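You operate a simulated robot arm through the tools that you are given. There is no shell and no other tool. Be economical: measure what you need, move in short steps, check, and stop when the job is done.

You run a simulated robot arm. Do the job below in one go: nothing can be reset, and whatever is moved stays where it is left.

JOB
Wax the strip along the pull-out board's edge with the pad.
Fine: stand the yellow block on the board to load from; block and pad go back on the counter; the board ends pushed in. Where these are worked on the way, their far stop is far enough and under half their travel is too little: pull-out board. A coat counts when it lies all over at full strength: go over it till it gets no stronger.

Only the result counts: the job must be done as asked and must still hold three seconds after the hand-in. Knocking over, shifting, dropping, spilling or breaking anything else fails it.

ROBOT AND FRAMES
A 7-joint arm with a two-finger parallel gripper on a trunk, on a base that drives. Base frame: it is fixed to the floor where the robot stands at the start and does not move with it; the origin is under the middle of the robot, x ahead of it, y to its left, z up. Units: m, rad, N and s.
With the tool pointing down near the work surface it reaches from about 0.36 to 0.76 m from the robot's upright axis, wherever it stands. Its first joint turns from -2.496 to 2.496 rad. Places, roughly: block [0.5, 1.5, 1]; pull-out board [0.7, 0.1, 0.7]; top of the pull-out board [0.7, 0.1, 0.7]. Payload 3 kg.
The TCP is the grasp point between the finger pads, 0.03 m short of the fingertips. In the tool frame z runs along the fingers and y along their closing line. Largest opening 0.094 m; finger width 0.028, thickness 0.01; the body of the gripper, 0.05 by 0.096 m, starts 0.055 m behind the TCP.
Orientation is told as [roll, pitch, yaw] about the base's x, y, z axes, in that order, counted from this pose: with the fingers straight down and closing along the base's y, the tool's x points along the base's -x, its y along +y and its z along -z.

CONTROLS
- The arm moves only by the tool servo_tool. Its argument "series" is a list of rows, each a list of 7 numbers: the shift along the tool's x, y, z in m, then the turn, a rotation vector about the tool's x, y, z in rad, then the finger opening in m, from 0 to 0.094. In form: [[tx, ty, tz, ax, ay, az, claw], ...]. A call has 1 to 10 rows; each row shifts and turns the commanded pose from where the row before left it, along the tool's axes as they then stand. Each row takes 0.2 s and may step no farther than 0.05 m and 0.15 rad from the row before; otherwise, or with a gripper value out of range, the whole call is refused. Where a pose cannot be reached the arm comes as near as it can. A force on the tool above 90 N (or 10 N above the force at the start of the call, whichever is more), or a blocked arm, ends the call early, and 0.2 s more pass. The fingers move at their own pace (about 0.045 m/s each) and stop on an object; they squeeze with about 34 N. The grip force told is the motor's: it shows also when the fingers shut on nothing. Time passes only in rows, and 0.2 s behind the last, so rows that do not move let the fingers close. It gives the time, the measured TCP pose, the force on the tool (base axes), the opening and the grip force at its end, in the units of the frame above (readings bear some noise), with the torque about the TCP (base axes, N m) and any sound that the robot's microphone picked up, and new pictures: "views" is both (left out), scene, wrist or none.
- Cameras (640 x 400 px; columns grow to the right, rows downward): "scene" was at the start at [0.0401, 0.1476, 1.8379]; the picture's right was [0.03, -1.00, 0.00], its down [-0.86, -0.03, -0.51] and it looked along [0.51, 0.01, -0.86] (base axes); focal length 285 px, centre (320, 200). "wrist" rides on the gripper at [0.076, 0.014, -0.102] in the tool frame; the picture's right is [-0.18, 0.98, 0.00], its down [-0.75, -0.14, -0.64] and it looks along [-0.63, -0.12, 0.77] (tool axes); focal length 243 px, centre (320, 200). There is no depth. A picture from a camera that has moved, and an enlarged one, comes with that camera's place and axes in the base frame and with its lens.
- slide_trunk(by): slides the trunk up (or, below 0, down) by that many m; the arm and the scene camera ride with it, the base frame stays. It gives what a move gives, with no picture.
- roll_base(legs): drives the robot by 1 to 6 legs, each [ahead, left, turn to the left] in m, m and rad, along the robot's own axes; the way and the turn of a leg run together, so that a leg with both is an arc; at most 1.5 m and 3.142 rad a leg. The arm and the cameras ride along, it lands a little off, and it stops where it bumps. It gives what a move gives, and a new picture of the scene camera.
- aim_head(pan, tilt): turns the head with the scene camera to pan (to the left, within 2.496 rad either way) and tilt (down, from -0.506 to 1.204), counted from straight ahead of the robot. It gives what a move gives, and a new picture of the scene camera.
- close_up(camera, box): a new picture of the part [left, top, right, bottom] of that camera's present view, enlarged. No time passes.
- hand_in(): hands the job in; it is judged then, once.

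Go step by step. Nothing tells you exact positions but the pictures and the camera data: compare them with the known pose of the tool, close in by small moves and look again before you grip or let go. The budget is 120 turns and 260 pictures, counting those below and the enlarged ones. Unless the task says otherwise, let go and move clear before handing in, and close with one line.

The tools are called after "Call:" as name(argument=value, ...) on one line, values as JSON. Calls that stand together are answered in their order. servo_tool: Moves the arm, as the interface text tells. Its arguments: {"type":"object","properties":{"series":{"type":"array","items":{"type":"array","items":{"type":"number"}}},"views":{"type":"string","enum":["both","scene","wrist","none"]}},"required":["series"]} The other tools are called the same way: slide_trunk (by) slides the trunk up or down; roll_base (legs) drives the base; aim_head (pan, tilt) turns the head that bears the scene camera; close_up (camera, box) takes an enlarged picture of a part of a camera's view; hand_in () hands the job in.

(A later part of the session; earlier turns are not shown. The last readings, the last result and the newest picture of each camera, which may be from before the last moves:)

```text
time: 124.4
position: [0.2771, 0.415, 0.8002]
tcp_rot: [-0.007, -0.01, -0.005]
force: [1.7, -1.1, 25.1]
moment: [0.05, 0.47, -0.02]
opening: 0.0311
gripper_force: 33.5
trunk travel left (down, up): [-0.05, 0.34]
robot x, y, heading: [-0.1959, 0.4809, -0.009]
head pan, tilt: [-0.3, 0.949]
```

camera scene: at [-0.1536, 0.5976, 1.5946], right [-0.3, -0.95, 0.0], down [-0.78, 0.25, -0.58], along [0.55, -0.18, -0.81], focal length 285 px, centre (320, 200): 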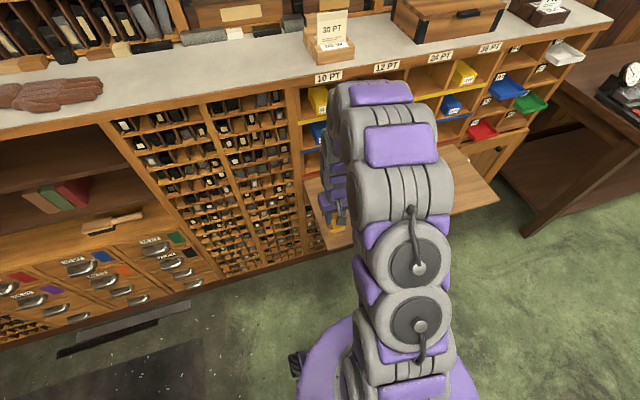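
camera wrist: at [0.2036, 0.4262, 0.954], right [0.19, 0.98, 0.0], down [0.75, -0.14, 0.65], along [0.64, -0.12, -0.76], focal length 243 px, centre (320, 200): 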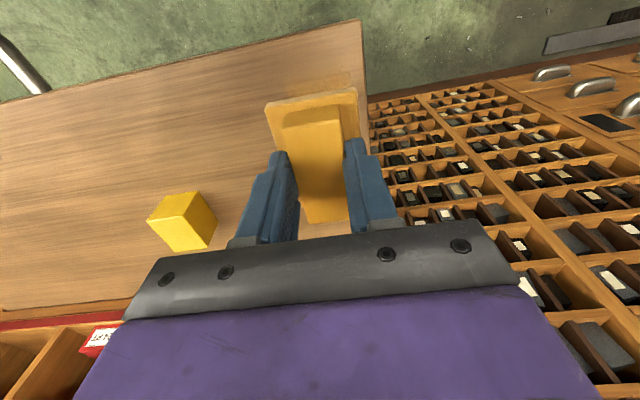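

Pushing toward the cabinet could slide the board in, so I'll stroke from back to front only. I lift slightly and move to the back.

Call:
servo_tool(series=[[0, 0, -0.015, 0, 0, 0, 0.015], [-0.03, 0, 0, 0, 0, 0, 0.015], [-0.03, 0, 0, 0, 0, 0, 0.015], [-0.03, 0, 0, 0, 0, 0, 0.015], [-0.03, 0, 0, 0, 0, 0, 0.015]], views="both")

```text
time: 125.6
position: [0.3966, 0.4159, 0.8136]
tcp_rot: [-0.005, -0.006, -0.006]
force: [0.3, -0.2, 0.0]
moment: [0.02, 0.0, 0.01]
opening: 0.0311
gripper_force: 34.1
trunk travel left (down, up): [-0.05, 0.34]
robot x, y, heading: [-0.1968, 0.4832, -0.012]
head pan, tilt: [-0.3, 0.949]
camera scene: at [-0.1518, 0.6002, 1.5943], right [-0.3, -0.95, 0.0], down [-0.78, 0.25, -0.58], along [0.55, -0.18, -0.81], focal length 285 px, centre (320, 200)
camera wrist: at [0.3204, 0.4305, 0.9164], right [0.19, 0.98, 0.0], down [0.75, -0.14, 0.65], along [0.64, -0.13, -0.76], focal length 243 px, centre (320, 200)
```

scene: 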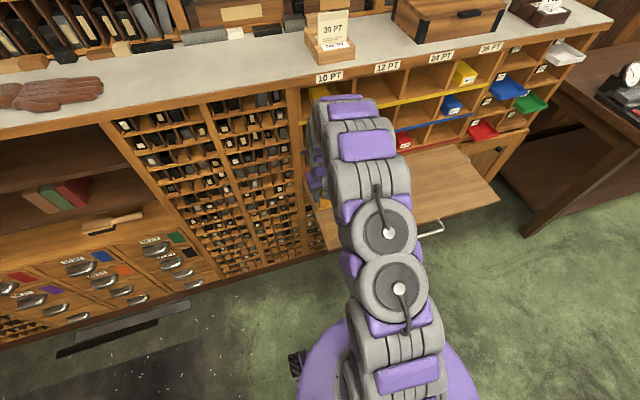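
wrist: 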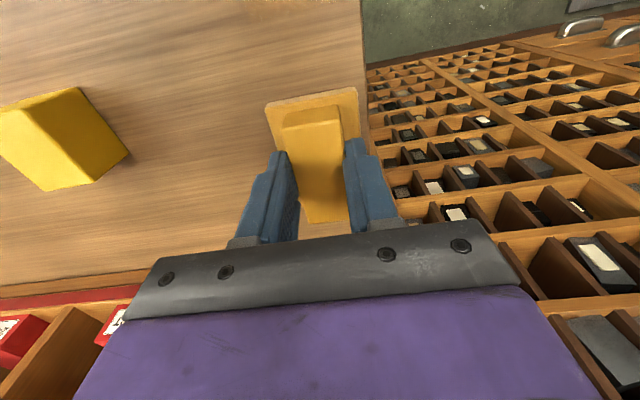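

I go a bit farther back and press down.

Call:
servo_tool(series=[[-0.025, 0, 0, 0, 0, 0, 0.015], [-0.02, 0, 0.008, 0, 0, 0, 0.015], [0, 0, 0.005, 0, 0, 0, 0.015]], views="none")

Call:
servo_tool(series=[[0, 0, 0.002, 0, 0, 0, 0.015], [0, 0, 0.0, 0, 0, 0, 0.015]], views="wrist")

```text
time: 126.4
position: [0.4429, 0.4174, 0.8027]
tcp_rot: [-0.006, -0.009, -0.005]
force: [0.2, 0.6, 0.1]
moment: [0.02, 0.03, 0.01]
opening: 0.0313
gripper_force: 34.2
trunk travel left (down, up): [-0.05, 0.34]
robot x, y, heading: [-0.1988, 0.4822, -0.011]
head pan, tilt: [-0.3, 0.949]
```

```text
time: 127.0
position: [0.441, 0.4166, 0.8006]
tcp_rot: [-0.004, -0.008, -0.006]
force: [-0.2, 0.2, -0.5]
moment: [-0.01, -0.01, 0.02]
opening: 0.031
gripper_force: 33.5
trunk travel left (down, up): [-0.05, 0.34]
robot x, y, heading: [-0.1978, 0.4795, -0.011]
head pan, tilt: [-0.3, 0.949]
camera wrist: at [0.3651, 0.4311, 0.9035], right [0.19, 0.98, 0.0], down [0.75, -0.14, 0.65], along [0.64, -0.13, -0.76], focal length 243 px, centre (320, 200)
```

wrist: 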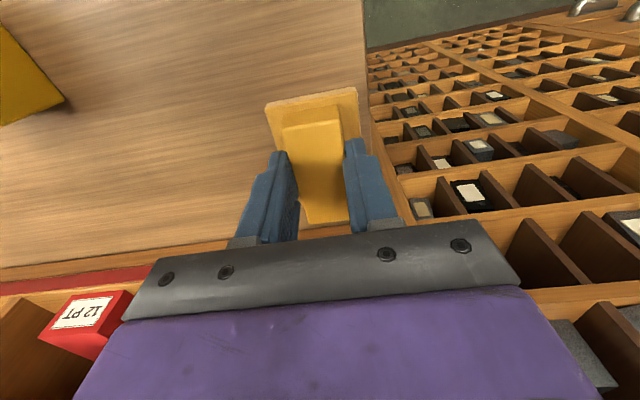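

Call:
servo_tool(series=[[0, 0, 0.002, 0, 0, 0, 0.015], [0, 0, 0.0, 0, 0, 0, 0.015]], views="none")

Call:
servo_tool(series=[[0.025, 0, 0.0002, 0, 0, 0, 0.015], [0.025, 0, -0.0002, 0, 0, 0, 0.015], [0.025, 0, -0.0002, 0, 0, 0, 0.015], [0.025, 0, -0.0002, 0, 0, 0, 0.015]], views="wrist")

```text
time: 127.6
position: [0.4414, 0.4166, 0.8014]
tcp_rot: [-0.006, -0.011, -0.005]
force: [-0.2, -0.2, 20.7]
moment: [0.22, 0.51, 0.01]
opening: 0.031
gripper_force: 34.0
trunk travel left (down, up): [-0.05, 0.34]
robot x, y, heading: [-0.1963, 0.4798, -0.012]
head pan, tilt: [-0.3, 0.949]
```

```text
time: 128.6
position: [0.3408, 0.4162, 0.7996]
tcp_rot: [-0.003, -0.007, -0.005]
force: [7.5, 0.0, 27.6]
moment: [0.13, -0.44, -0.07]
opening: 0.0313
gripper_force: 34.2
trunk travel left (down, up): [-0.05, 0.34]
robot x, y, heading: [-0.1961, 0.4837, -0.007]
head pan, tilt: [-0.3, 0.949]
camera wrist: at [0.2644, 0.4307, 0.9011], right [0.19, 0.98, 0.0], down [0.75, -0.14, 0.65], along [0.64, -0.13, -0.76], focal length 243 px, centre (320, 200)
```

wrist: 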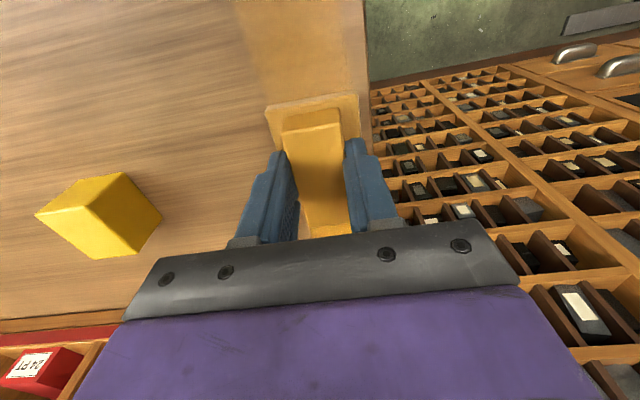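

The stroke works: wax shows ahead. I continue to the front end.

Call:
servo_tool(series=[[0.025, 0, -0.0006, 0, 0, 0, 0.015], [0.025, 0, -0.0004, 0, 0, 0, 0.015], [0.025, 0, -0.0003, 0, 0, 0, 0.015]], views="none")

Call:
servo_tool(series=[[0, 0, -0.04, 0, 0, 0, 0.015], [0.0, 0.04, -0.04, 0, 0, 0, 0.015], [0.03, 0.04, -0.03, 0, 0, 0, 0.015], [0.03, 0.03, -0.03, 0, 0, 0, 0.015]], views="both")

```text
time: 129.4
position: [0.2641, 0.4165, 0.7986]
tcp_rot: [-0.006, -0.006, -0.004]
force: [0.7, 0.9, -0.3]
moment: [-0.03, -0.02, 0.0]
opening: 0.0313
gripper_force: 34.0
trunk travel left (down, up): [-0.05, 0.34]
robot x, y, heading: [-0.2014, 0.4815, -0.013]
head pan, tilt: [-0.3, 0.949]
```

```text
refused: row 2 steps farther than a row can; nothing moved
```

Call:
servo_tool(series=[[0, 0, -0.04, 0, 0, 0, 0.015], [0.0, 0.03, -0.035, 0, 0, 0, 0.015], [0.02, 0.03, -0.03, 0, 0, 0, 0.015], [0.02, 0.03, -0.03, 0, 0, 0, 0.015], [0.02, 0.03, -0.03, 0, 0, 0, 0.015]], views="both")

```text
time: 130.6
position: [0.2045, 0.5394, 0.9616]
tcp_rot: [-0.007, -0.011, -0.007]
force: [-0.8, 0.9, -0.5]
moment: [0.01, 0.02, 0.03]
opening: 0.0313
gripper_force: 34.1
trunk travel left (down, up): [-0.05, 0.34]
robot x, y, heading: [-0.2013, 0.4824, -0.008]
head pan, tilt: [-0.3, 0.949]
camera scene: at [-0.1559, 0.6029, 1.5943], right [-0.3, -0.95, 0.0], down [-0.78, 0.25, -0.58], along [0.55, -0.18, -0.81], focal length 285 px, centre (320, 200)
camera wrist: at [0.1283, 0.5541, 1.0636], right [0.19, 0.98, 0.0], down [0.75, -0.14, 0.65], along [0.64, -0.13, -0.76], focal length 243 px, centre (320, 200)
```

scene: 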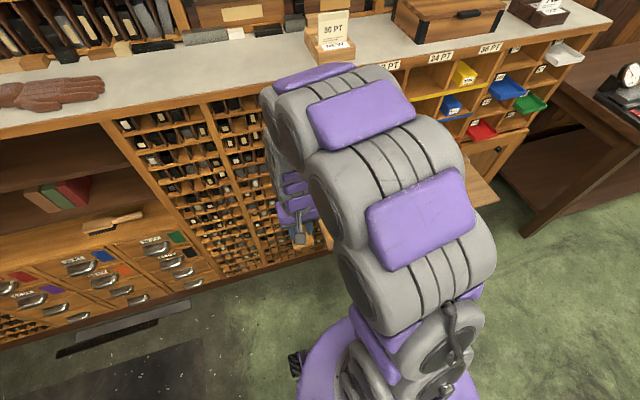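
wrist: 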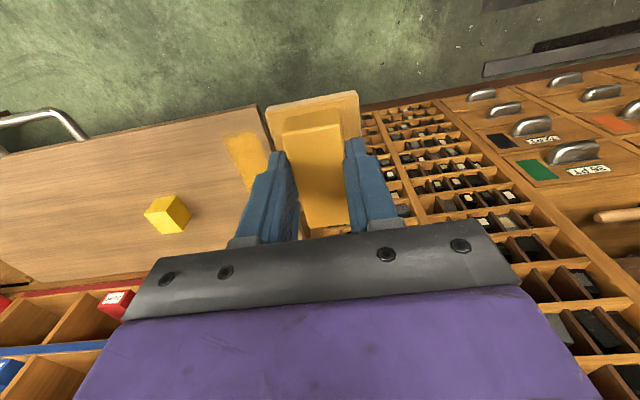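

The hand hides the strip. I go over the block to reload and look from there.

Call:
servo_tool(series=[[-0.015, -0.036, 0.003, 0, 0, 0, 0.015], [-0.015, -0.036, 0.003, 0, 0, 0, 0.015], [-0.015, -0.036, 0.003, 0, 0, 0, 0.015], [-0.015, -0.036, 0.003, 0, 0, 0, 0.015], [-0.018, -0.036, 0.003, 0, 0, 0, 0.015], [-0.018, -0.036, 0.003, 0, 0, 0, 0.015], [-0.018, -0.036, 0.003, 0, 0, 0, 0.015], [-0.018, -0.036, 0.003, 0, 0, 0, 0.015]], views="wrist")

Call:
close_up(camera="wrist", box=[360, 0, 640, 175])

```text
time: 132.4
position: [0.3388, 0.2467, 0.9418]
tcp_rot: [-0.003, -0.011, -0.005]
force: [-0.1, 0.1, -0.8]
moment: [-0.05, 0.0, 0.04]
opening: 0.031
gripper_force: 34.2
trunk travel left (down, up): [-0.05, 0.34]
robot x, y, heading: [-0.1974, 0.4778, -0.006]
head pan, tilt: [-0.3, 0.949]
camera wrist: at [0.2626, 0.262, 1.0432], right [0.19, 0.98, 0.0], down [0.75, -0.14, 0.65], along [0.64, -0.12, -0.76], focal length 243 px, centre (320, 200)
```

wrist: 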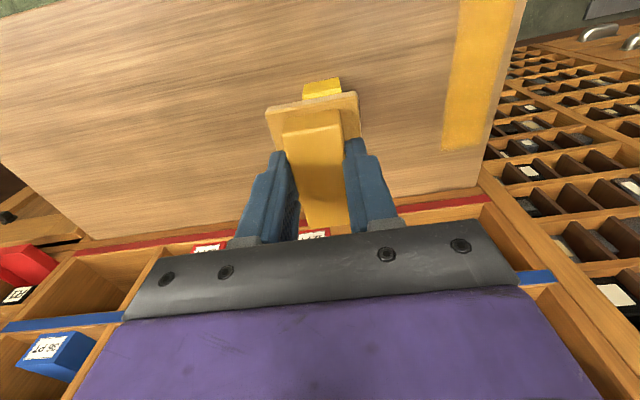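

```text
2.29 times, centred on (500, 88) of wrist
camera zoom: at [0.2626, 0.262, 1.0432], right [0.19, 0.98, 0.0], down [0.75, -0.14, 0.65], along [0.64, -0.12, -0.76], focal length 555 px, centre (-91, 457)
```

zoom: 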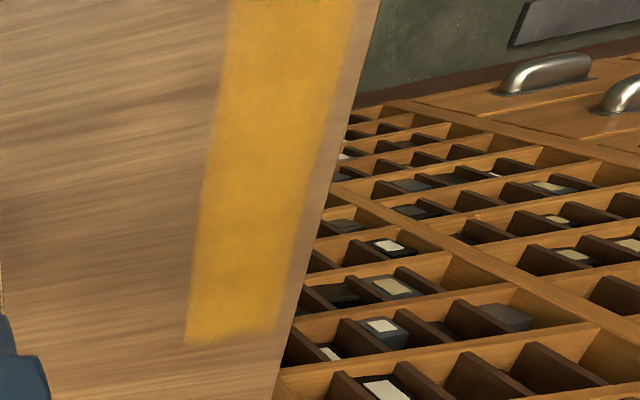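

The strip shows clearly: x≈0.249–0.448, y≈0.387–0.438. I reload on the block, then make further strokes covering both sides of it.

Call:
servo_tool(series=[[-0.017, 0.004, 0.03, 0, 0, 0, 0.015], [0, 0, 0.03, 0, 0, 0, 0.015], [0, 0, 0.03, 0, 0, 0, 0.015], [0, 0, 0.007, 0, 0, 0, 0.015], [0, 0, 0, 0, 0, 0, 0.015]], views="none")

Call:
servo_tool(series=[[0, 0, 0.003, 0, 0, 0, 0.015], [0, 0, 0.0, 0, 0, 0, 0.015]], views="none")

```text
time: 133.6
position: [0.3549, 0.2511, 0.8438]
tcp_rot: [-0.004, -0.009, -0.004]
force: [0.4, -0.4, -0.2]
moment: [0.01, 0.02, 0.02]
opening: 0.0309
gripper_force: 34.2
trunk travel left (down, up): [-0.05, 0.34]
robot x, y, heading: [-0.197, 0.4831, -0.004]
head pan, tilt: [-0.3, 0.949]
```

```text
time: 134.2
position: [0.3543, 0.2496, 0.8406]
tcp_rot: [-0.003, -0.009, -0.005]
force: [-0.3, -0.1, -0.3]
moment: [-0.03, 0.01, 0.01]
opening: 0.0311
gripper_force: 33.6
trunk travel left (down, up): [-0.05, 0.34]
robot x, y, heading: [-0.2003, 0.483, -0.011]
head pan, tilt: [-0.3, 0.949]
```

Call:
servo_tool(series=[[0, 0, 0.002, 0, 0, 0, 0.015], [0, 0, 0.0, 0, 0, 0, 0.015], [0, 0, 0.0, 0, 0, 0, 0.015], [0, 0, 0.0, 0, 0, 0, 0.015]], views="wrist")

```text
time: 135.2
position: [0.3549, 0.2513, 0.8374]
tcp_rot: [-0.004, -0.01, -0.004]
force: [-0.1, -0.4, -0.5]
moment: [0.01, 0.0, -0.02]
opening: 0.031
gripper_force: 34.1
trunk travel left (down, up): [-0.05, 0.34]
robot x, y, heading: [-0.2005, 0.4805, -0.011]
head pan, tilt: [-0.3, 0.949]
camera wrist: at [0.2785, 0.2663, 0.9411], right [0.19, 0.98, 0.0], down [0.75, -0.14, 0.65], along [0.64, -0.12, -0.76], focal length 243 px, centre (320, 200)
```

wrist: 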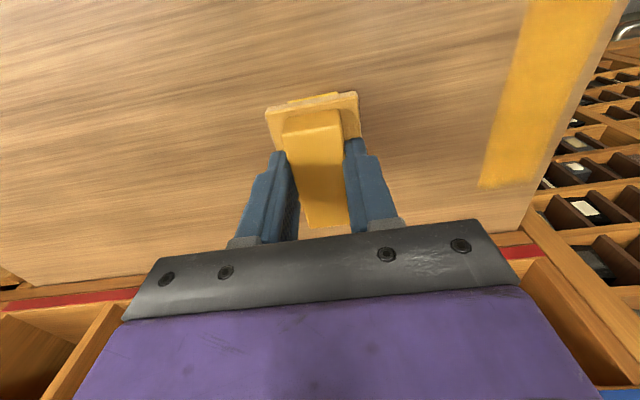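

Call:
servo_tool(series=[[0, 0, 0.002, 0, 0, 0, 0.015], [0, 0, 0.0, 0, 0, 0, 0.015]], views="none")

Call:
servo_tool(series=[[0, 0, 0.001, 0, 0, 0, 0.015], [0, 0, 0.0, 0, 0, 0, 0.015], [0, 0, 0.0, 0, 0, 0, 0.015]], views="none")

```text
time: 135.8
position: [0.3555, 0.2504, 0.8379]
tcp_rot: [-0.005, -0.01, -0.006]
force: [0.2, -0.4, 13.4]
moment: [0.03, 0.02, 0.03]
opening: 0.0311
gripper_force: 34.4
trunk travel left (down, up): [-0.05, 0.34]
robot x, y, heading: [-0.194, 0.4805, -0.007]
head pan, tilt: [-0.3, 0.949]
```

```text
time: 136.6
position: [0.3555, 0.2528, 0.837]
tcp_rot: [-0.005, -0.011, -0.007]
force: [1.3, -4.0, 29.4]
moment: [-0.13, -0.07, 0.03]
opening: 0.0308
gripper_force: 34.4
trunk travel left (down, up): [-0.05, 0.34]
robot x, y, heading: [-0.1989, 0.4821, -0.011]
head pan, tilt: [-0.3, 0.949]
```

Loaded. Now to the back end of the strip, inner lane (y≈0.405).

Call:
servo_tool(series=[[0, 0, -0.045, 0, 0, 0, 0.015], [-0.02, 0.0385, 0, 0, 0, 0, 0.015], [-0.02, 0.0385, 0, 0, 0, 0, 0.015], [-0.02, 0.0385, 0, 0, 0, 0, 0.015], [-0.02, 0.0385, 0, 0, 0, 0, 0.015], [0, 0, 0.04, 0, 0, 0, 0.015], [0, 0, 0.036, 0, 0, 0, 0.015], [0, 0, 0, 0, 0, 0, 0.015]], views="wrist")

```text
time: 138.4
position: [0.4333, 0.4055, 0.8056]
tcp_rot: [-0.006, -0.009, -0.004]
force: [-0.3, -0.5, -0.3]
moment: [0.01, 0.01, 0.02]
opening: 0.0309
gripper_force: 33.8
trunk travel left (down, up): [-0.05, 0.34]
robot x, y, heading: [-0.195, 0.483, -0.011]
head pan, tilt: [-0.3, 0.949]
camera wrist: at [0.357, 0.4203, 0.9073], right [0.19, 0.98, 0.0], down [0.75, -0.14, 0.65], along [0.64, -0.13, -0.76], focal length 243 px, centre (320, 200)
```

wrist: 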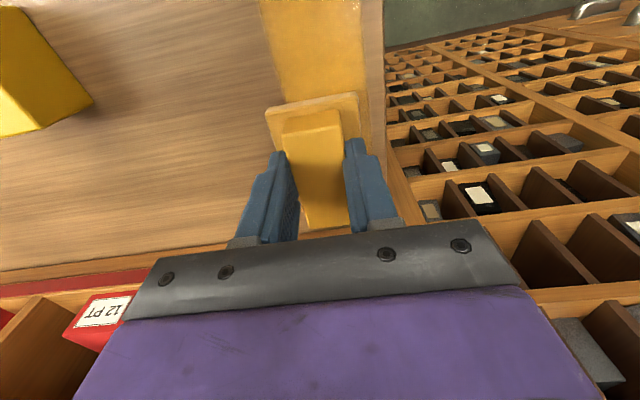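

Call:
servo_tool(series=[[0, 0, 0.006, 0, 0, 0, 0.015], [0, 0, 0, 0, 0, 0, 0.015]], views="none")

Call:
servo_tool(series=[[0, 0, 0.0025, 0, 0, 0, 0.015], [0, 0, 0.0, 0, 0, 0, 0.015]], views="none")

```text
time: 139.0
position: [0.4346, 0.4047, 0.7985]
tcp_rot: [-0.006, -0.007, -0.004]
force: [0.1, 0.3, -1.0]
moment: [-0.01, 0.0, 0.01]
opening: 0.0312
gripper_force: 33.7
trunk travel left (down, up): [-0.05, 0.34]
robot x, y, heading: [-0.1965, 0.4846, -0.008]
head pan, tilt: [-0.3, 0.949]
```

```text
time: 139.6
position: [0.4346, 0.4048, 0.7977]
tcp_rot: [-0.007, -0.01, -0.006]
force: [-2.6, -0.6, 14.7]
moment: [0.18, 0.48, 0.02]
opening: 0.0311
gripper_force: 34.0
trunk travel left (down, up): [-0.05, 0.34]
robot x, y, heading: [-0.1991, 0.4836, -0.009]
head pan, tilt: [-0.3, 0.949]
```

Call:
servo_tool(series=[[0.024, 0, 0, 0, 0, 0, 0.015], [0.024, 0, -0.0002, 0, 0, 0, 0.015], [0.024, 0, -0.0002, 0, 0, 0, 0.015], [0.024, 0, -0.0002, 0, 0, 0, 0.015]], views="none")

Call:
servo_tool(series=[[0.024, 0, -0.0002, 0, 0, 0, 0.015], [0.024, 0, -0.0002, 0, 0, 0, 0.015], [0.024, 0, -0.0002, 0, 0, 0, 0.015]], views="wrist")

```text
time: 140.6
position: [0.3386, 0.4065, 0.7965]
tcp_rot: [-0.005, -0.009, -0.006]
force: [8.1, 0.0, 27.3]
moment: [0.11, -0.5, -0.05]
opening: 0.0314
gripper_force: 34.2
trunk travel left (down, up): [-0.05, 0.34]
robot x, y, heading: [-0.2005, 0.4797, -0.005]
head pan, tilt: [-0.3, 0.949]
```

```text
time: 141.4
position: [0.267, 0.4071, 0.7968]
tcp_rot: [-0.008, -0.011, -0.006]
force: [11.2, -0.8, 27.3]
moment: [0.12, -0.35, -0.06]
opening: 0.0315
gripper_force: 34.1
trunk travel left (down, up): [-0.05, 0.34]
robot x, y, heading: [-0.1961, 0.4806, -0.009]
head pan, tilt: [-0.3, 0.949]
camera wrist: at [0.1916, 0.4215, 0.8984], right [0.19, 0.98, 0.0], down [0.75, -0.14, 0.65], along [0.64, -0.13, -0.76], focal length 243 px, centre (320, 200)
```

wrist: 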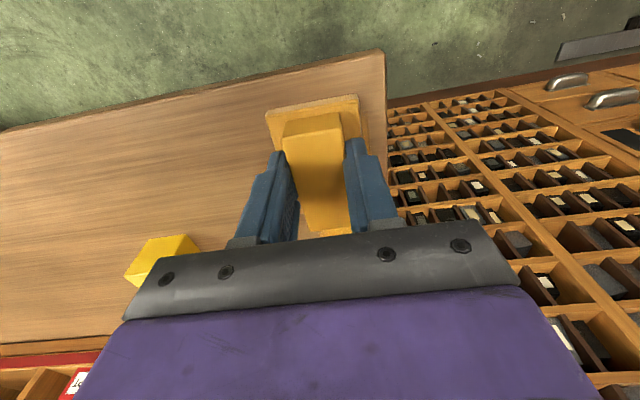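

Stroke held ~27 N. Second lane, a bit further out (y≈0.42).

Call:
servo_tool(series=[[0, 0, -0.02, 0, 0, 0, 0.015], [-0.042, 0.0035, 0.0004, 0, 0, 0, 0.015], [-0.042, 0.0035, 0.0004, 0, 0, 0, 0.015], [-0.042, 0.0035, 0.0003, 0, 0, 0, 0.015], [-0.042, 0.0035, 0.0003, 0, 0, 0, 0.015], [0, 0, 0.018, 0, 0, 0, 0.015], [0, 0, 0, 0, 0, 0, 0.015]], views="none")

Call:
servo_tool(series=[[0, 0, 0.0005, 0, 0, 0, 0.015], [0.024, 0, 0, 0, 0, 0, 0.015], [0.024, 0, -0.0002, 0, 0, 0, 0.015], [0.024, 0, -0.0002, 0, 0, 0, 0.015], [0.024, 0, -0.0002, 0, 0, 0, 0.015]], views="none")

```text
time: 143.0
position: [0.4353, 0.4184, 0.7966]
tcp_rot: [-0.007, -0.007, -0.006]
force: [0.2, -0.4, -1.6]
moment: [-0.01, -0.02, 0.0]
opening: 0.0312
gripper_force: 34.7
trunk travel left (down, up): [-0.05, 0.34]
robot x, y, heading: [-0.1965, 0.4823, -0.007]
head pan, tilt: [-0.3, 0.949]
```

```text
time: 144.2
position: [0.339, 0.4195, 0.7967]
tcp_rot: [-0.006, -0.008, -0.005]
force: [0.4, -0.8, -0.2]
moment: [0.01, 0.01, 0.02]
opening: 0.0311
gripper_force: 33.6
trunk travel left (down, up): [-0.05, 0.34]
robot x, y, heading: [-0.1978, 0.4812, -0.017]
head pan, tilt: [-0.3, 0.949]
```

No contact in that pass; I return to the back and press properly.

Call:
servo_tool(series=[[-0.032, 0, -0.005, 0, 0, 0, 0.015], [-0.032, 0, 0, 0, 0, 0, 0.015], [-0.032, 0, 0, 0, 0, 0, 0.015], [0, 0, 0.006, 0, 0, 0, 0.015], [0, 0, 0, 0, 0, 0, 0.015]], views="none")

Call:
servo_tool(series=[[0, 0, 0.0015, 0, 0, 0, 0.015], [0, 0, 0, 0, 0, 0, 0.015]], views="none")

```text
time: 145.4
position: [0.4353, 0.421, 0.7973]
tcp_rot: [-0.006, -0.01, -0.006]
force: [-0.7, -0.2, -0.5]
moment: [-0.01, -0.01, 0.0]
opening: 0.0312
gripper_force: 33.9
trunk travel left (down, up): [-0.05, 0.34]
robot x, y, heading: [-0.1952, 0.4813, -0.005]
head pan, tilt: [-0.3, 0.949]
```

```text
time: 146.0
position: [0.4358, 0.4211, 0.7968]
tcp_rot: [-0.004, -0.011, -0.004]
force: [-0.1, 1.3, 9.0]
moment: [0.29, -0.04, 0.03]
opening: 0.0313
gripper_force: 33.7
trunk travel left (down, up): [-0.05, 0.34]
robot x, y, heading: [-0.1989, 0.4826, -0.005]
head pan, tilt: [-0.3, 0.949]
```

Call:
servo_tool(series=[[0.02, 0, 0.0006, 0, 0, 0, 0.015], [0.025, 0, -0.0001, 0, 0, 0, 0.015], [0.025, 0, -0.0002, 0, 0, 0, 0.015], [0.025, 0, -0.0002, 0, 0, 0, 0.015], [0.025, 0, -0.0002, 0, 0, 0, 0.015], [0.025, 0, -0.0002, 0, 0, 0, 0.015], [0.025, 0, -0.0002, 0, 0, 0, 0.015]], views="none")

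Call:
servo_tool(series=[[0, 0, -0.045, 0, 0, 0, 0.015], [-0.025, -0.035, -0.025, 0, 0, 0, 0.015], [-0.025, -0.035, -0.02, 0, 0, 0, 0.015], [-0.025, -0.035, -0.02, 0, 0, 0, 0.015], [-0.02, -0.035, -0.02, 0, 0, 0, 0.015], [0, -0.03, -0.0, 0, 0, 0, 0.015]], views="wrist")

Call:
close_up(camera="wrist", box=[360, 0, 640, 175])

```text
time: 147.6
position: [0.2663, 0.4212, 0.7945]
tcp_rot: [-0.005, -0.011, -0.005]
force: [9.9, 0.1, 26.7]
moment: [0.16, -0.41, -0.06]
opening: 0.0312
gripper_force: 34.2
trunk travel left (down, up): [-0.05, 0.34]
robot x, y, heading: [-0.2005, 0.4806, -0.007]
head pan, tilt: [-0.3, 0.949]
```

```text
time: 149.0
position: [0.3577, 0.2465, 0.9252]
tcp_rot: [-0.001, -0.006, -0.005]
force: [0.1, -0.3, -0.2]
moment: [0.03, -0.05, 0.01]
opening: 0.0311
gripper_force: 34.4
trunk travel left (down, up): [-0.05, 0.34]
robot x, y, heading: [-0.1937, 0.48, -0.007]
head pan, tilt: [-0.3, 0.949]
camera wrist: at [0.281, 0.2617, 1.0281], right [0.19, 0.98, 0.0], down [0.75, -0.14, 0.65], along [0.64, -0.12, -0.76], focal length 243 px, centre (320, 200)
```

wrist: 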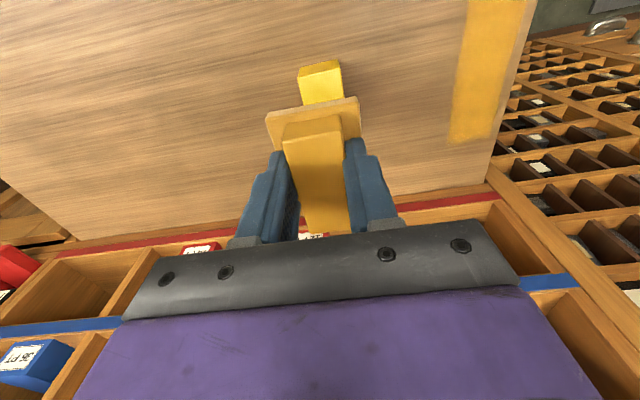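

```text
2.29 times, centred on (500, 88) of wrist
camera zoom: at [0.281, 0.2617, 1.0281], right [0.19, 0.98, 0.0], down [0.75, -0.14, 0.65], along [0.64, -0.12, -0.76], focal length 555 px, centre (-91, 457)
```

zoom: 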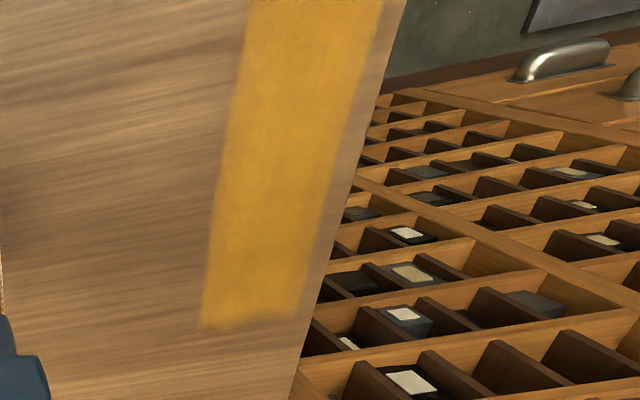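

The coat looks even, but I'll reload and repeat to see whether it gets stronger.

Call:
servo_tool(series=[[0, 0.004, 0.04, 0, 0, 0, 0.015], [0, 0, 0.04, 0, 0, 0, 0.015], [0, 0, 0.006, 0, 0, 0, 0.015], [0, 0, 0, 0, 0, 0, 0.015]], views="none")

Call:
servo_tool(series=[[0, 0, 0.003, 0, 0, 0, 0.015], [0, 0, 0.0, 0, 0, 0, 0.015]], views="none")

```text
time: 150.0
position: [0.3604, 0.252, 0.842]
tcp_rot: [-0.005, -0.01, -0.006]
force: [-0.5, 0.2, -1.3]
moment: [-0.02, -0.01, 0.01]
opening: 0.0312
gripper_force: 34.0
trunk travel left (down, up): [-0.05, 0.34]
robot x, y, heading: [-0.1964, 0.482, -0.006]
head pan, tilt: [-0.3, 0.949]
```

```text
time: 150.6
position: [0.3591, 0.2534, 0.8374]
tcp_rot: [-0.002, -0.008, -0.006]
force: [-0.1, 0.0, -1.5]
moment: [-0.03, 0.01, -0.02]
opening: 0.0313
gripper_force: 34.1
trunk travel left (down, up): [-0.05, 0.34]
robot x, y, heading: [-0.1969, 0.4843, -0.006]
head pan, tilt: [-0.3, 0.949]
```

Call:
servo_tool(series=[[0, 0, 0.003, 0, 0, 0, 0.015], [0, 0, 0.0, 0, 0, 0, 0.015]], views="none")

Call:
servo_tool(series=[[0, 0, 0.0005, 0, 0, 0, 0.015], [0, 0, 0.0, 0, 0, 0, 0.015], [0, 0, 0.0, 0, 0, 0, 0.015]], views="none")

```text
time: 151.2
position: [0.3607, 0.2531, 0.8346]
tcp_rot: [-0.005, -0.011, -0.005]
force: [0.4, -1.6, 8.2]
moment: [0.07, -0.03, -0.03]
opening: 0.0311
gripper_force: 33.8
trunk travel left (down, up): [-0.05, 0.34]
robot x, y, heading: [-0.1941, 0.4775, -0.007]
head pan, tilt: [-0.3, 0.949]
```

```text
time: 152.0
position: [0.36, 0.2534, 0.8351]
tcp_rot: [-0.005, -0.01, -0.005]
force: [1.8, -1.4, 14.1]
moment: [-0.01, -0.12, 0.02]
opening: 0.0312
gripper_force: 34.2
trunk travel left (down, up): [-0.05, 0.34]
robot x, y, heading: [-0.1975, 0.4787, -0.012]
head pan, tilt: [-0.3, 0.949]
```

Loaded again. Next stroke along the middle (y≈0.412).

Call:
servo_tool(series=[[0, 0, -0.045, 0, 0, 0, 0.015], [-0.019, 0.0397, 0, 0, 0, 0, 0.015], [-0.019, 0.0397, 0, 0, 0, 0, 0.015], [-0.019, 0.0397, 0, 0, 0, 0, 0.015], [-0.019, 0.0397, 0, 0, 0, 0, 0.015], [0, 0, 0.045, 0, 0, 0, 0.015], [0, 0, 0.036, 0, 0, 0, 0.015], [0, 0, 0, 0, 0, 0, 0.015]], views="none")

Call:
servo_tool(series=[[0, 0, 0.002, 0, 0, 0, 0.015], [0, 0, 0, 0, 0, 0, 0.015]], views="none")

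```text
time: 153.8
position: [0.4379, 0.4109, 0.798]
tcp_rot: [-0.007, -0.009, -0.007]
force: [0.6, 0.7, -0.8]
moment: [0.0, 0.05, -0.01]
opening: 0.0311
gripper_force: 34.1
trunk travel left (down, up): [-0.05, 0.34]
robot x, y, heading: [-0.2022, 0.4837, -0.005]
head pan, tilt: [-0.3, 0.949]
```

```text
time: 154.4
position: [0.4369, 0.4132, 0.7944]
tcp_rot: [-0.006, -0.01, -0.006]
force: [0.8, 0.5, -0.8]
moment: [0.02, 0.02, 0.02]
opening: 0.0311
gripper_force: 33.4
trunk travel left (down, up): [-0.05, 0.34]
robot x, y, heading: [-0.199, 0.479, -0.009]
head pan, tilt: [-0.3, 0.949]
```

Call:
servo_tool(series=[[0, 0, 0.002, 0, 0, 0, 0.015], [0, 0, 0, 0, 0, 0, 0.015]], views="none")

Call:
servo_tool(series=[[0.02, 0, 0.0003, 0, 0, 0, 0.015], [0.025, 0, -0.0001, 0, 0, 0, 0.015], [0.025, 0, -0.0002, 0, 0, 0, 0.015], [0.025, 0, -0.0002, 0, 0, 0, 0.015], [0.025, 0, -0.0002, 0, 0, 0, 0.015], [0.025, 0, -0.0002, 0, 0, 0, 0.015], [0.025, 0, -0.0002, 0, 0, 0, 0.015]], views="none")

```text
time: 155.0
position: [0.4377, 0.4129, 0.7943]
tcp_rot: [-0.006, -0.01, -0.006]
force: [-0.5, -1.3, 10.9]
moment: [0.29, 0.08, -0.01]
opening: 0.031
gripper_force: 33.7
trunk travel left (down, up): [-0.05, 0.34]
robot x, y, heading: [-0.1966, 0.4807, -0.009]
head pan, tilt: [-0.3, 0.949]
```

```text
time: 156.6
position: [0.266, 0.4146, 0.7934]
tcp_rot: [-0.005, -0.008, -0.004]
force: [6.4, 0.9, 20.7]
moment: [0.15, -0.46, -0.06]
opening: 0.0312
gripper_force: 34.4
trunk travel left (down, up): [-0.05, 0.34]
robot x, y, heading: [-0.2, 0.4824, -0.013]
head pan, tilt: [-0.3, 0.949]
```

Good contact all along. Another inner-lane stroke.

Call:
servo_tool(series=[[0, 0, -0.012, 0, 0, 0, 0.015], [-0.043, -0.0025, 0.0003, 0, 0, 0, 0.015], [-0.043, -0.0025, 0.0003, 0, 0, 0, 0.015], [-0.043, -0.0025, 0.0003, 0, 0, 0, 0.015], [-0.043, -0.0025, 0.0003, 0, 0, 0, 0.015], [0, 0, 0.0112, 0, 0, 0, 0.015], [0, 0, 0, 0, 0, 0, 0.015]], views="none")

Call:
servo_tool(series=[[0, 0, 0.001, 0, 0, 0, 0.015], [0, 0, 0, 0, 0, 0, 0.015]], views="none")

```text
time: 158.2
position: [0.4373, 0.4028, 0.7935]
tcp_rot: [-0.005, -0.01, -0.005]
force: [-0.2, -0.2, -1.0]
moment: [0.0, 0.01, -0.02]
opening: 0.0312
gripper_force: 34.2
trunk travel left (down, up): [-0.05, 0.34]
robot x, y, heading: [-0.197, 0.4839, -0.01]
head pan, tilt: [-0.3, 0.949]
```

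```text
time: 158.8
position: [0.4376, 0.4047, 0.7938]
tcp_rot: [-0.006, -0.009, -0.006]
force: [-0.4, 0.1, 0.2]
moment: [0.05, 0.01, -0.04]
opening: 0.031
gripper_force: 33.4
trunk travel left (down, up): [-0.05, 0.34]
robot x, y, heading: [-0.1992, 0.4819, -0.005]
head pan, tilt: [-0.3, 0.949]
```

Call:
servo_tool(series=[[0, 0, 0.0012, 0, 0, 0, 0.015], [0, 0, 0, 0, 0, 0, 0.015]], views="none")

Call:
servo_tool(series=[[0.02, 0, 0.0002, 0, 0, 0, 0.015], [0.025, 0, -0.0001, 0, 0, 0, 0.015], [0.025, 0, -0.0002, 0, 0, 0, 0.015], [0.025, 0, -0.0002, 0, 0, 0, 0.015], [0.025, 0, -0.0002, 0, 0, 0, 0.015], [0.025, 0, -0.0002, 0, 0, 0, 0.015], [0.025, 0, -0.0002, 0, 0, 0, 0.015]], views="none")

Call:
servo_tool(series=[[0, 0, -0.012, 0, 0, 0, 0.015], [-0.043, 0.004, 0.0003, 0, 0, 0, 0.015], [-0.043, 0.004, 0.0003, 0, 0, 0, 0.015], [-0.043, 0.004, 0.0003, 0, 0, 0, 0.015], [-0.043, 0.004, 0.0003, 0, 0, 0, 0.015], [0, 0, 0.0122, 0, 0, 0, 0.015], [0, 0, 0, 0, 0, 0, 0.015]], views="none")

```text
time: 159.4
position: [0.4374, 0.403, 0.7937]
tcp_rot: [-0.005, -0.01, -0.004]
force: [-0.6, 0.7, 11.9]
moment: [0.32, 0.42, -0.02]
opening: 0.0309
gripper_force: 33.4
trunk travel left (down, up): [-0.05, 0.34]
robot x, y, heading: [-0.1985, 0.4806, -0.01]
head pan, tilt: [-0.3, 0.949]
```

```text
time: 161.0
position: [0.2691, 0.4037, 0.7914]
tcp_rot: [-0.007, -0.011, -0.006]
force: [10.6, -0.5, 34.1]
moment: [0.28, -0.38, -0.08]
opening: 0.031
gripper_force: 33.9
trunk travel left (down, up): [-0.05, 0.34]
robot x, y, heading: [-0.1976, 0.48, -0.007]
head pan, tilt: [-0.3, 0.949]
```

```text
time: 162.6
position: [0.4443, 0.4192, 0.7925]
tcp_rot: [-0.006, -0.008, -0.006]
force: [0.2, 0.0, -0.6]
moment: [-0.03, 0.04, -0.02]
opening: 0.031
gripper_force: 33.9
trunk travel left (down, up): [-0.05, 0.34]
robot x, y, heading: [-0.198, 0.4818, -0.006]
head pan, tilt: [-0.3, 0.949]
```

Call:
servo_tool(series=[[0, 0, 0.0015, 0, 0, 0, 0.015], [0, 0, 0, 0, 0, 0, 0.015]], views="none")

Call:
servo_tool(series=[[0.02, 0, 0.0002, 0, 0, 0, 0.015], [0.026, 0, -0.0001, 0, 0, 0, 0.015], [0.026, 0, -0.0002, 0, 0, 0, 0.015], [0.026, 0, -0.0002, 0, 0, 0, 0.015], [0.026, 0, -0.0002, 0, 0, 0, 0.015], [0.026, 0, -0.0002, 0, 0, 0, 0.015], [0.026, 0, -0.0002, 0, 0, 0, 0.015]], views="none")

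Call:
servo_tool(series=[[0, 0, -0.045, 0, 0, 0, 0.015], [-0.025, -0.035, -0.025, 0, 0, 0, 0.015], [-0.025, -0.035, -0.02, 0, 0, 0, 0.015], [-0.025, -0.035, -0.02, 0, 0, 0, 0.015], [-0.02, -0.035, -0.02, 0, 0, 0, 0.015], [0, -0.03, -0.0, 0, 0, 0, 0.015]], views="wrist")

Call:
close_up(camera="wrist", box=[360, 0, 640, 175])

```text
time: 163.2
position: [0.4434, 0.4182, 0.7936]
tcp_rot: [-0.006, -0.008, -0.006]
force: [3.1, 0.5, 12.2]
moment: [0.27, 0.16, -0.09]
opening: 0.031
gripper_force: 34.2
trunk travel left (down, up): [-0.05, 0.34]
robot x, y, heading: [-0.1986, 0.4811, -0.008]
head pan, tilt: [-0.3, 0.949]
```

```text
time: 165.0
position: [0.2681, 0.4181, 0.7907]
tcp_rot: [-0.009, -0.019, -0.006]
force: [-1.7, 2.1, 47.2]
moment: [0.6, 1.24, -0.04]
opening: 0.031
gripper_force: 34.0
trunk travel left (down, up): [-0.05, 0.34]
robot x, y, heading: [-0.1996, 0.4813, -0.011]
head pan, tilt: [-0.3, 0.949]
stopped in row 7: the force on the tool passed its limit at 93 N (the readings are from after the stop); the commanded pose is now the measured one
```

```text
time: 166.4
position: [0.357, 0.2472, 0.9192]
tcp_rot: [-0.003, -0.013, -0.004]
force: [-0.6, 0.1, -0.7]
moment: [-0.02, -0.02, 0.0]
opening: 0.0311
gripper_force: 34.5
trunk travel left (down, up): [-0.05, 0.34]
robot x, y, heading: [-0.1976, 0.4847, -0.011]
head pan, tilt: [-0.3, 0.949]
camera wrist: at [0.2815, 0.2604, 1.0218], right [0.19, 0.98, 0.0], down [0.74, -0.14, 0.65], along [0.64, -0.12, -0.76], focal length 243 px, centre (320, 200)
```

wrist: 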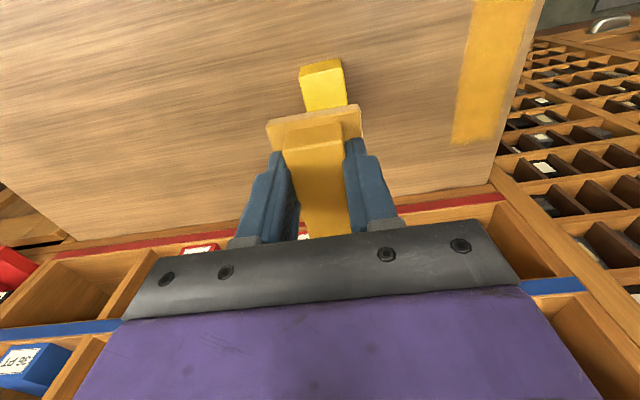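

```text
2.29 times, centred on (500, 88) of wrist
camera zoom: at [0.2815, 0.2604, 1.0218], right [0.19, 0.98, 0.0], down [0.74, -0.14, 0.65], along [0.64, -0.12, -0.76], focal length 555 px, centre (-91, 457)
```

zoom: 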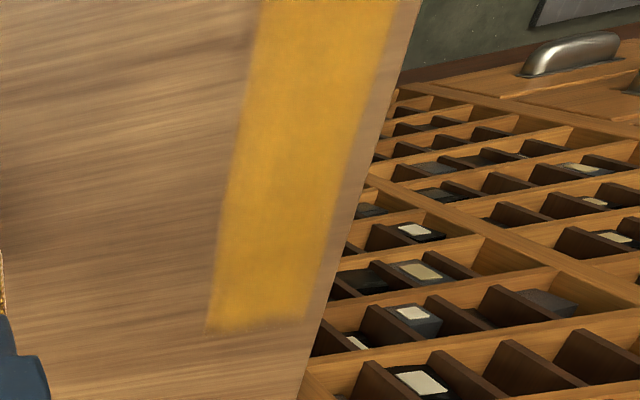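

The colour is unchanged between passes: it seems saturated here. I check the front half of the strip.

Call:
servo_tool(series=[[0.04, -0.02, -0.02, 0, 0, 0, 0.015], [0.04, -0.02, -0.02, 0, 0, 0, 0.015], [0.04, -0.02, -0.02, 0, 0, 0, 0.015], [0.03, -0.01, -0.01, 0, 0, 0, 0.015]], views="wrist")

Call:
close_up(camera="wrist", box=[360, 30, 600, 180])

```text
time: 167.4
position: [0.2051, 0.1789, 0.9901]
tcp_rot: [-0.004, -0.015, -0.005]
force: [-0.2, 0.1, -1.3]
moment: [-0.02, 0.02, 0.01]
opening: 0.031
gripper_force: 34.1
trunk travel left (down, up): [-0.05, 0.34]
robot x, y, heading: [-0.1975, 0.4786, -0.007]
head pan, tilt: [-0.3, 0.949]
camera wrist: at [0.1282, 0.1937, 1.0922], right [0.19, 0.98, 0.0], down [0.74, -0.14, 0.65], along [0.64, -0.13, -0.76], focal length 243 px, centre (320, 200)
```

wrist: 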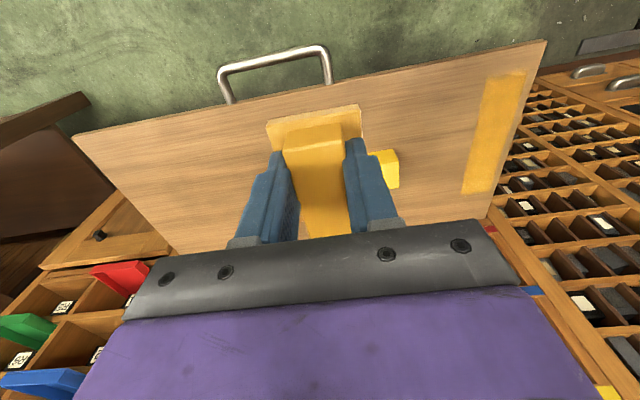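

```text
2.67 times, centred on (480, 105) of wrist
camera zoom: at [0.1282, 0.1937, 1.0922], right [0.19, 0.98, 0.0], down [0.74, -0.14, 0.65], along [0.64, -0.13, -0.76], focal length 647 px, centre (-107, 453)
```

zoom: 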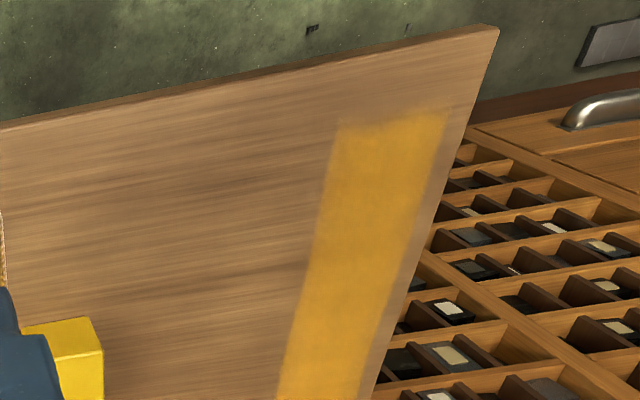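

The front end is even as well. For safety I'll do one more reload and pass; first straightening the small tool tilt.

Call:
servo_tool(series=[[-0.04, 0.02, 0.015, -0.005, 0.012, -0.006, 0.015], [-0.04, 0.02, 0.015, 0, 0, 0, 0.015], [-0.04, 0.018, 0.02, 0, 0, 0, 0.015], [-0.031, 0.015, 0.02, 0, 0, 0, 0.015], [0, 0, 0.04, 0, 0, 0, 0.015], [0, 0, 0.032, 0, 0, 0, 0.015], [0, 0, 0.0, 0, 0, 0, 0.015]], views="wrist")

```text
time: 169.0
position: [0.3584, 0.2519, 0.8469]
tcp_rot: [0.0, -0.001, 0.001]
force: [0.4, -0.3, -0.1]
moment: [0.01, 0.01, 0.0]
opening: 0.0312
gripper_force: 34.0
trunk travel left (down, up): [-0.05, 0.34]
robot x, y, heading: [-0.1994, 0.4794, -0.008]
head pan, tilt: [-0.3, 0.949]
camera wrist: at [0.2824, 0.2652, 0.9513], right [0.18, 0.98, 0.0], down [0.75, -0.14, 0.64], along [0.63, -0.12, -0.77], focal length 243 px, centre (320, 200)
```

wrist: 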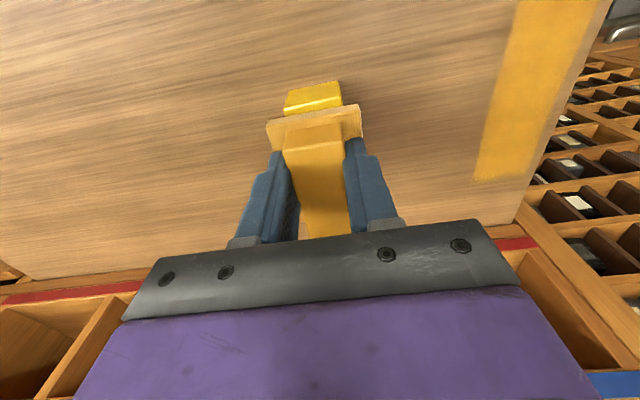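

Call:
servo_tool(series=[[0.003, 0, 0.008, 0, 0, 0, 0.015], [0, 0, 0.0, 0, 0, 0, 0.015]], views="none")

Call:
servo_tool(series=[[0, 0, 0.004, 0, 0, 0, 0.015], [0, 0, 0.0, 0, 0, 0, 0.015]], views="none")

Call:
servo_tool(series=[[0, 0, 0.0015, 0, 0, 0, 0.015], [0, 0, 0.0, 0, 0, 0, 0.015]], views="wrist")

```text
time: 169.6
position: [0.3561, 0.2515, 0.84]
tcp_rot: [0.001, -0.002, 0.001]
force: [0.8, 0.1, -0.7]
moment: [0.04, 0.03, 0.02]
opening: 0.0313
gripper_force: 33.8
trunk travel left (down, up): [-0.05, 0.34]
robot x, y, heading: [-0.1955, 0.483, -0.009]
head pan, tilt: [-0.3, 0.949]
```

```text
time: 170.2
position: [0.355, 0.2523, 0.8351]
tcp_rot: [-0.001, 0.0, 0.001]
force: [0.3, 0.3, 0.1]
moment: [0.02, 0.02, 0.0]
opening: 0.0313
gripper_force: 34.5
trunk travel left (down, up): [-0.05, 0.34]
robot x, y, heading: [-0.1954, 0.4816, -0.007]
head pan, tilt: [-0.3, 0.949]
```

```text
time: 170.8
position: [0.3571, 0.2528, 0.8351]
tcp_rot: [0.0, -0.002, -0.001]
force: [-0.1, 0.5, -0.9]
moment: [0.01, 0.0, 0.03]
opening: 0.0311
gripper_force: 34.1
trunk travel left (down, up): [-0.05, 0.34]
robot x, y, heading: [-0.1976, 0.4827, -0.01]
head pan, tilt: [-0.3, 0.949]
camera wrist: at [0.2799, 0.2659, 0.9377], right [0.18, 0.98, 0.0], down [0.75, -0.14, 0.64], along [0.63, -0.12, -0.77], focal length 243 px, centre (320, 200)
```

wrist: 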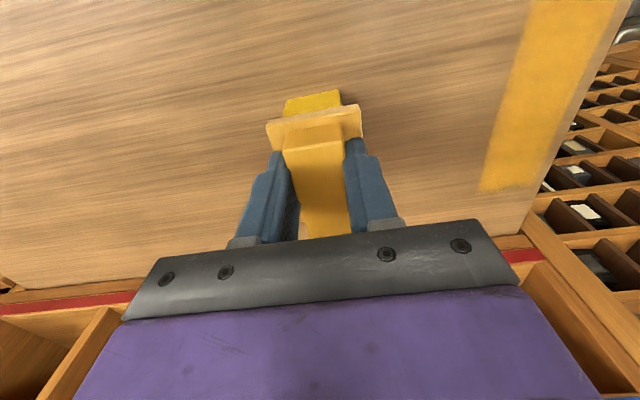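

Call:
close_up(camera="wrist", box=[220, 70, 420, 250])

```text
2.22 times, centred on (320, 160) of wrist
camera zoom: at [0.2799, 0.2659, 0.9377], right [0.18, 0.98, 0.0], down [0.75, -0.14, 0.64], along [0.63, -0.12, -0.77], focal length 539 px, centre (320, 289)
```

zoom: 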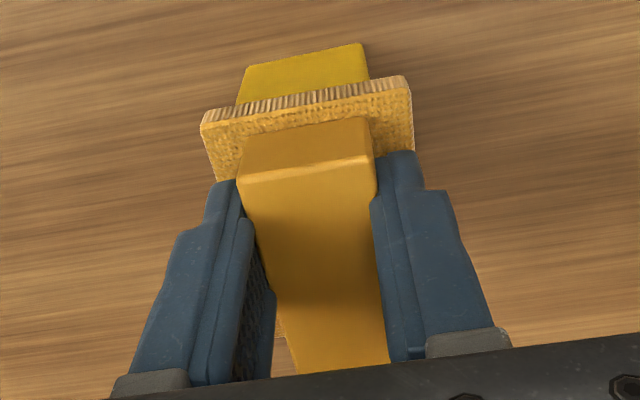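

The pad has pitched in the grip (front edge up) from the force spike. I'll press it flat on the board to straighten it before continuing.

Call:
servo_tool(series=[[0, 0, -0.03, 0, 0, 0, 0.015], [0, 0.04, 0, 0, 0, 0, 0.015], [0, 0.04, 0, 0, 0, 0, 0.015], [0, 0.04, 0, 0, 0, 0, 0.015], [0, 0.04, 0, 0, 0, 0, 0.015], [0, 0, 0.03, 0, 0, 0, 0.015], [0, 0, 0.03, 0, 0, 0, 0.015], [0, 0, 0, 0, 0, 0, 0.015]], views="none")

Call:
servo_tool(series=[[0, 0, 0.005, 0, 0, 0, 0.015], [0, 0, 0.0, 0, 0, 0, 0.015]], views="none")

Call:
servo_tool(series=[[0, 0, 0.002, 0, 0, 0, 0.015], [0, 0, 0.0, 0, 0, 0, 0.015]], views="wrist")

```text
time: 172.6
position: [0.356, 0.4125, 0.8048]
tcp_rot: [0.0, -0.002, 0.001]
force: [-0.3, 0.2, -0.8]
moment: [0.0, -0.01, -0.02]
opening: 0.0312
gripper_force: 34.0
trunk travel left (down, up): [-0.05, 0.34]
robot x, y, heading: [-0.1986, 0.4837, -0.011]
head pan, tilt: [-0.3, 0.949]
```

```text
time: 173.2
position: [0.3568, 0.4125, 0.8005]
tcp_rot: [-0.001, -0.001, -0.001]
force: [-0.4, -0.5, -1.4]
moment: [-0.01, -0.01, 0.02]
opening: 0.0312
gripper_force: 34.1
trunk travel left (down, up): [-0.05, 0.34]
robot x, y, heading: [-0.1988, 0.4819, -0.009]
head pan, tilt: [-0.3, 0.949]
```

```text
time: 173.8
position: [0.3572, 0.4127, 0.7973]
tcp_rot: [-0.002, -0.002, 0.001]
force: [0.4, -0.1, -0.4]
moment: [-0.01, -0.03, 0.02]
opening: 0.0313
gripper_force: 33.8
trunk travel left (down, up): [-0.05, 0.34]
robot x, y, heading: [-0.199, 0.477, -0.004]
head pan, tilt: [-0.3, 0.949]
camera wrist: at [0.2802, 0.4268, 0.9007], right [0.18, 0.98, 0.0], down [0.75, -0.14, 0.64], along [0.63, -0.12, -0.77], focal length 243 px, centre (320, 200)
```

wrist: 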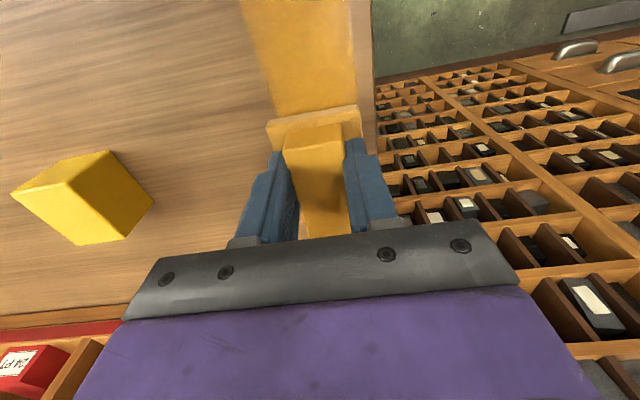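

Call:
servo_tool(series=[[0, 0, 0.003, 0, 0, 0, 0.015], [0, 0, 0.0, 0, 0, 0, 0.015]], views="none")

Call:
servo_tool(series=[[0, 0, 0.003, 0, 0, 0, 0.015], [0, 0, 0.0, 0, 0, 0, 0.015]], views="none")

Call:
servo_tool(series=[[0, 0, 0.002, 0, 0, 0, 0.015], [0, 0, 0.0, 0, 0, 0, 0.015]], views="wrist")

```text
time: 174.4
position: [0.357, 0.4122, 0.7941]
tcp_rot: [-0.001, -0.001, 0.0]
force: [-0.3, 0.6, -0.1]
moment: [0.0, -0.04, -0.04]
opening: 0.0309
gripper_force: 34.1
trunk travel left (down, up): [-0.05, 0.34]
robot x, y, heading: [-0.1956, 0.478, -0.011]
head pan, tilt: [-0.3, 0.949]
```

```text
time: 175.0
position: [0.356, 0.4132, 0.792]
tcp_rot: [-0.002, -0.003, 0.0]
force: [-1.3, 1.0, 7.2]
moment: [0.11, -0.39, 0.01]
opening: 0.031
gripper_force: 34.5
trunk travel left (down, up): [-0.05, 0.34]
robot x, y, heading: [-0.2026, 0.4792, -0.007]
head pan, tilt: [-0.3, 0.949]
```

```text
time: 175.6
position: [0.3561, 0.4133, 0.7915]
tcp_rot: [-0.001, -0.006, -0.001]
force: [-1.8, 0.0, 30.1]
moment: [0.12, -0.5, -0.02]
opening: 0.0311
gripper_force: 34.1
trunk travel left (down, up): [-0.05, 0.34]
robot x, y, heading: [-0.1964, 0.4832, -0.013]
head pan, tilt: [-0.3, 0.949]
camera wrist: at [0.28, 0.427, 0.8943], right [0.18, 0.98, 0.0], down [0.75, -0.14, 0.65], along [0.64, -0.12, -0.76], focal length 243 px, centre (320, 200)
```

wrist: 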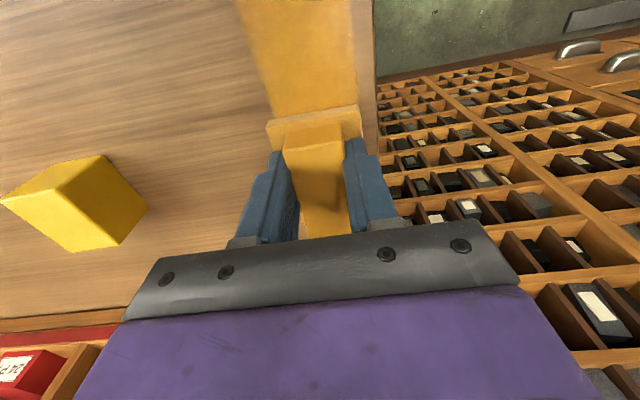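

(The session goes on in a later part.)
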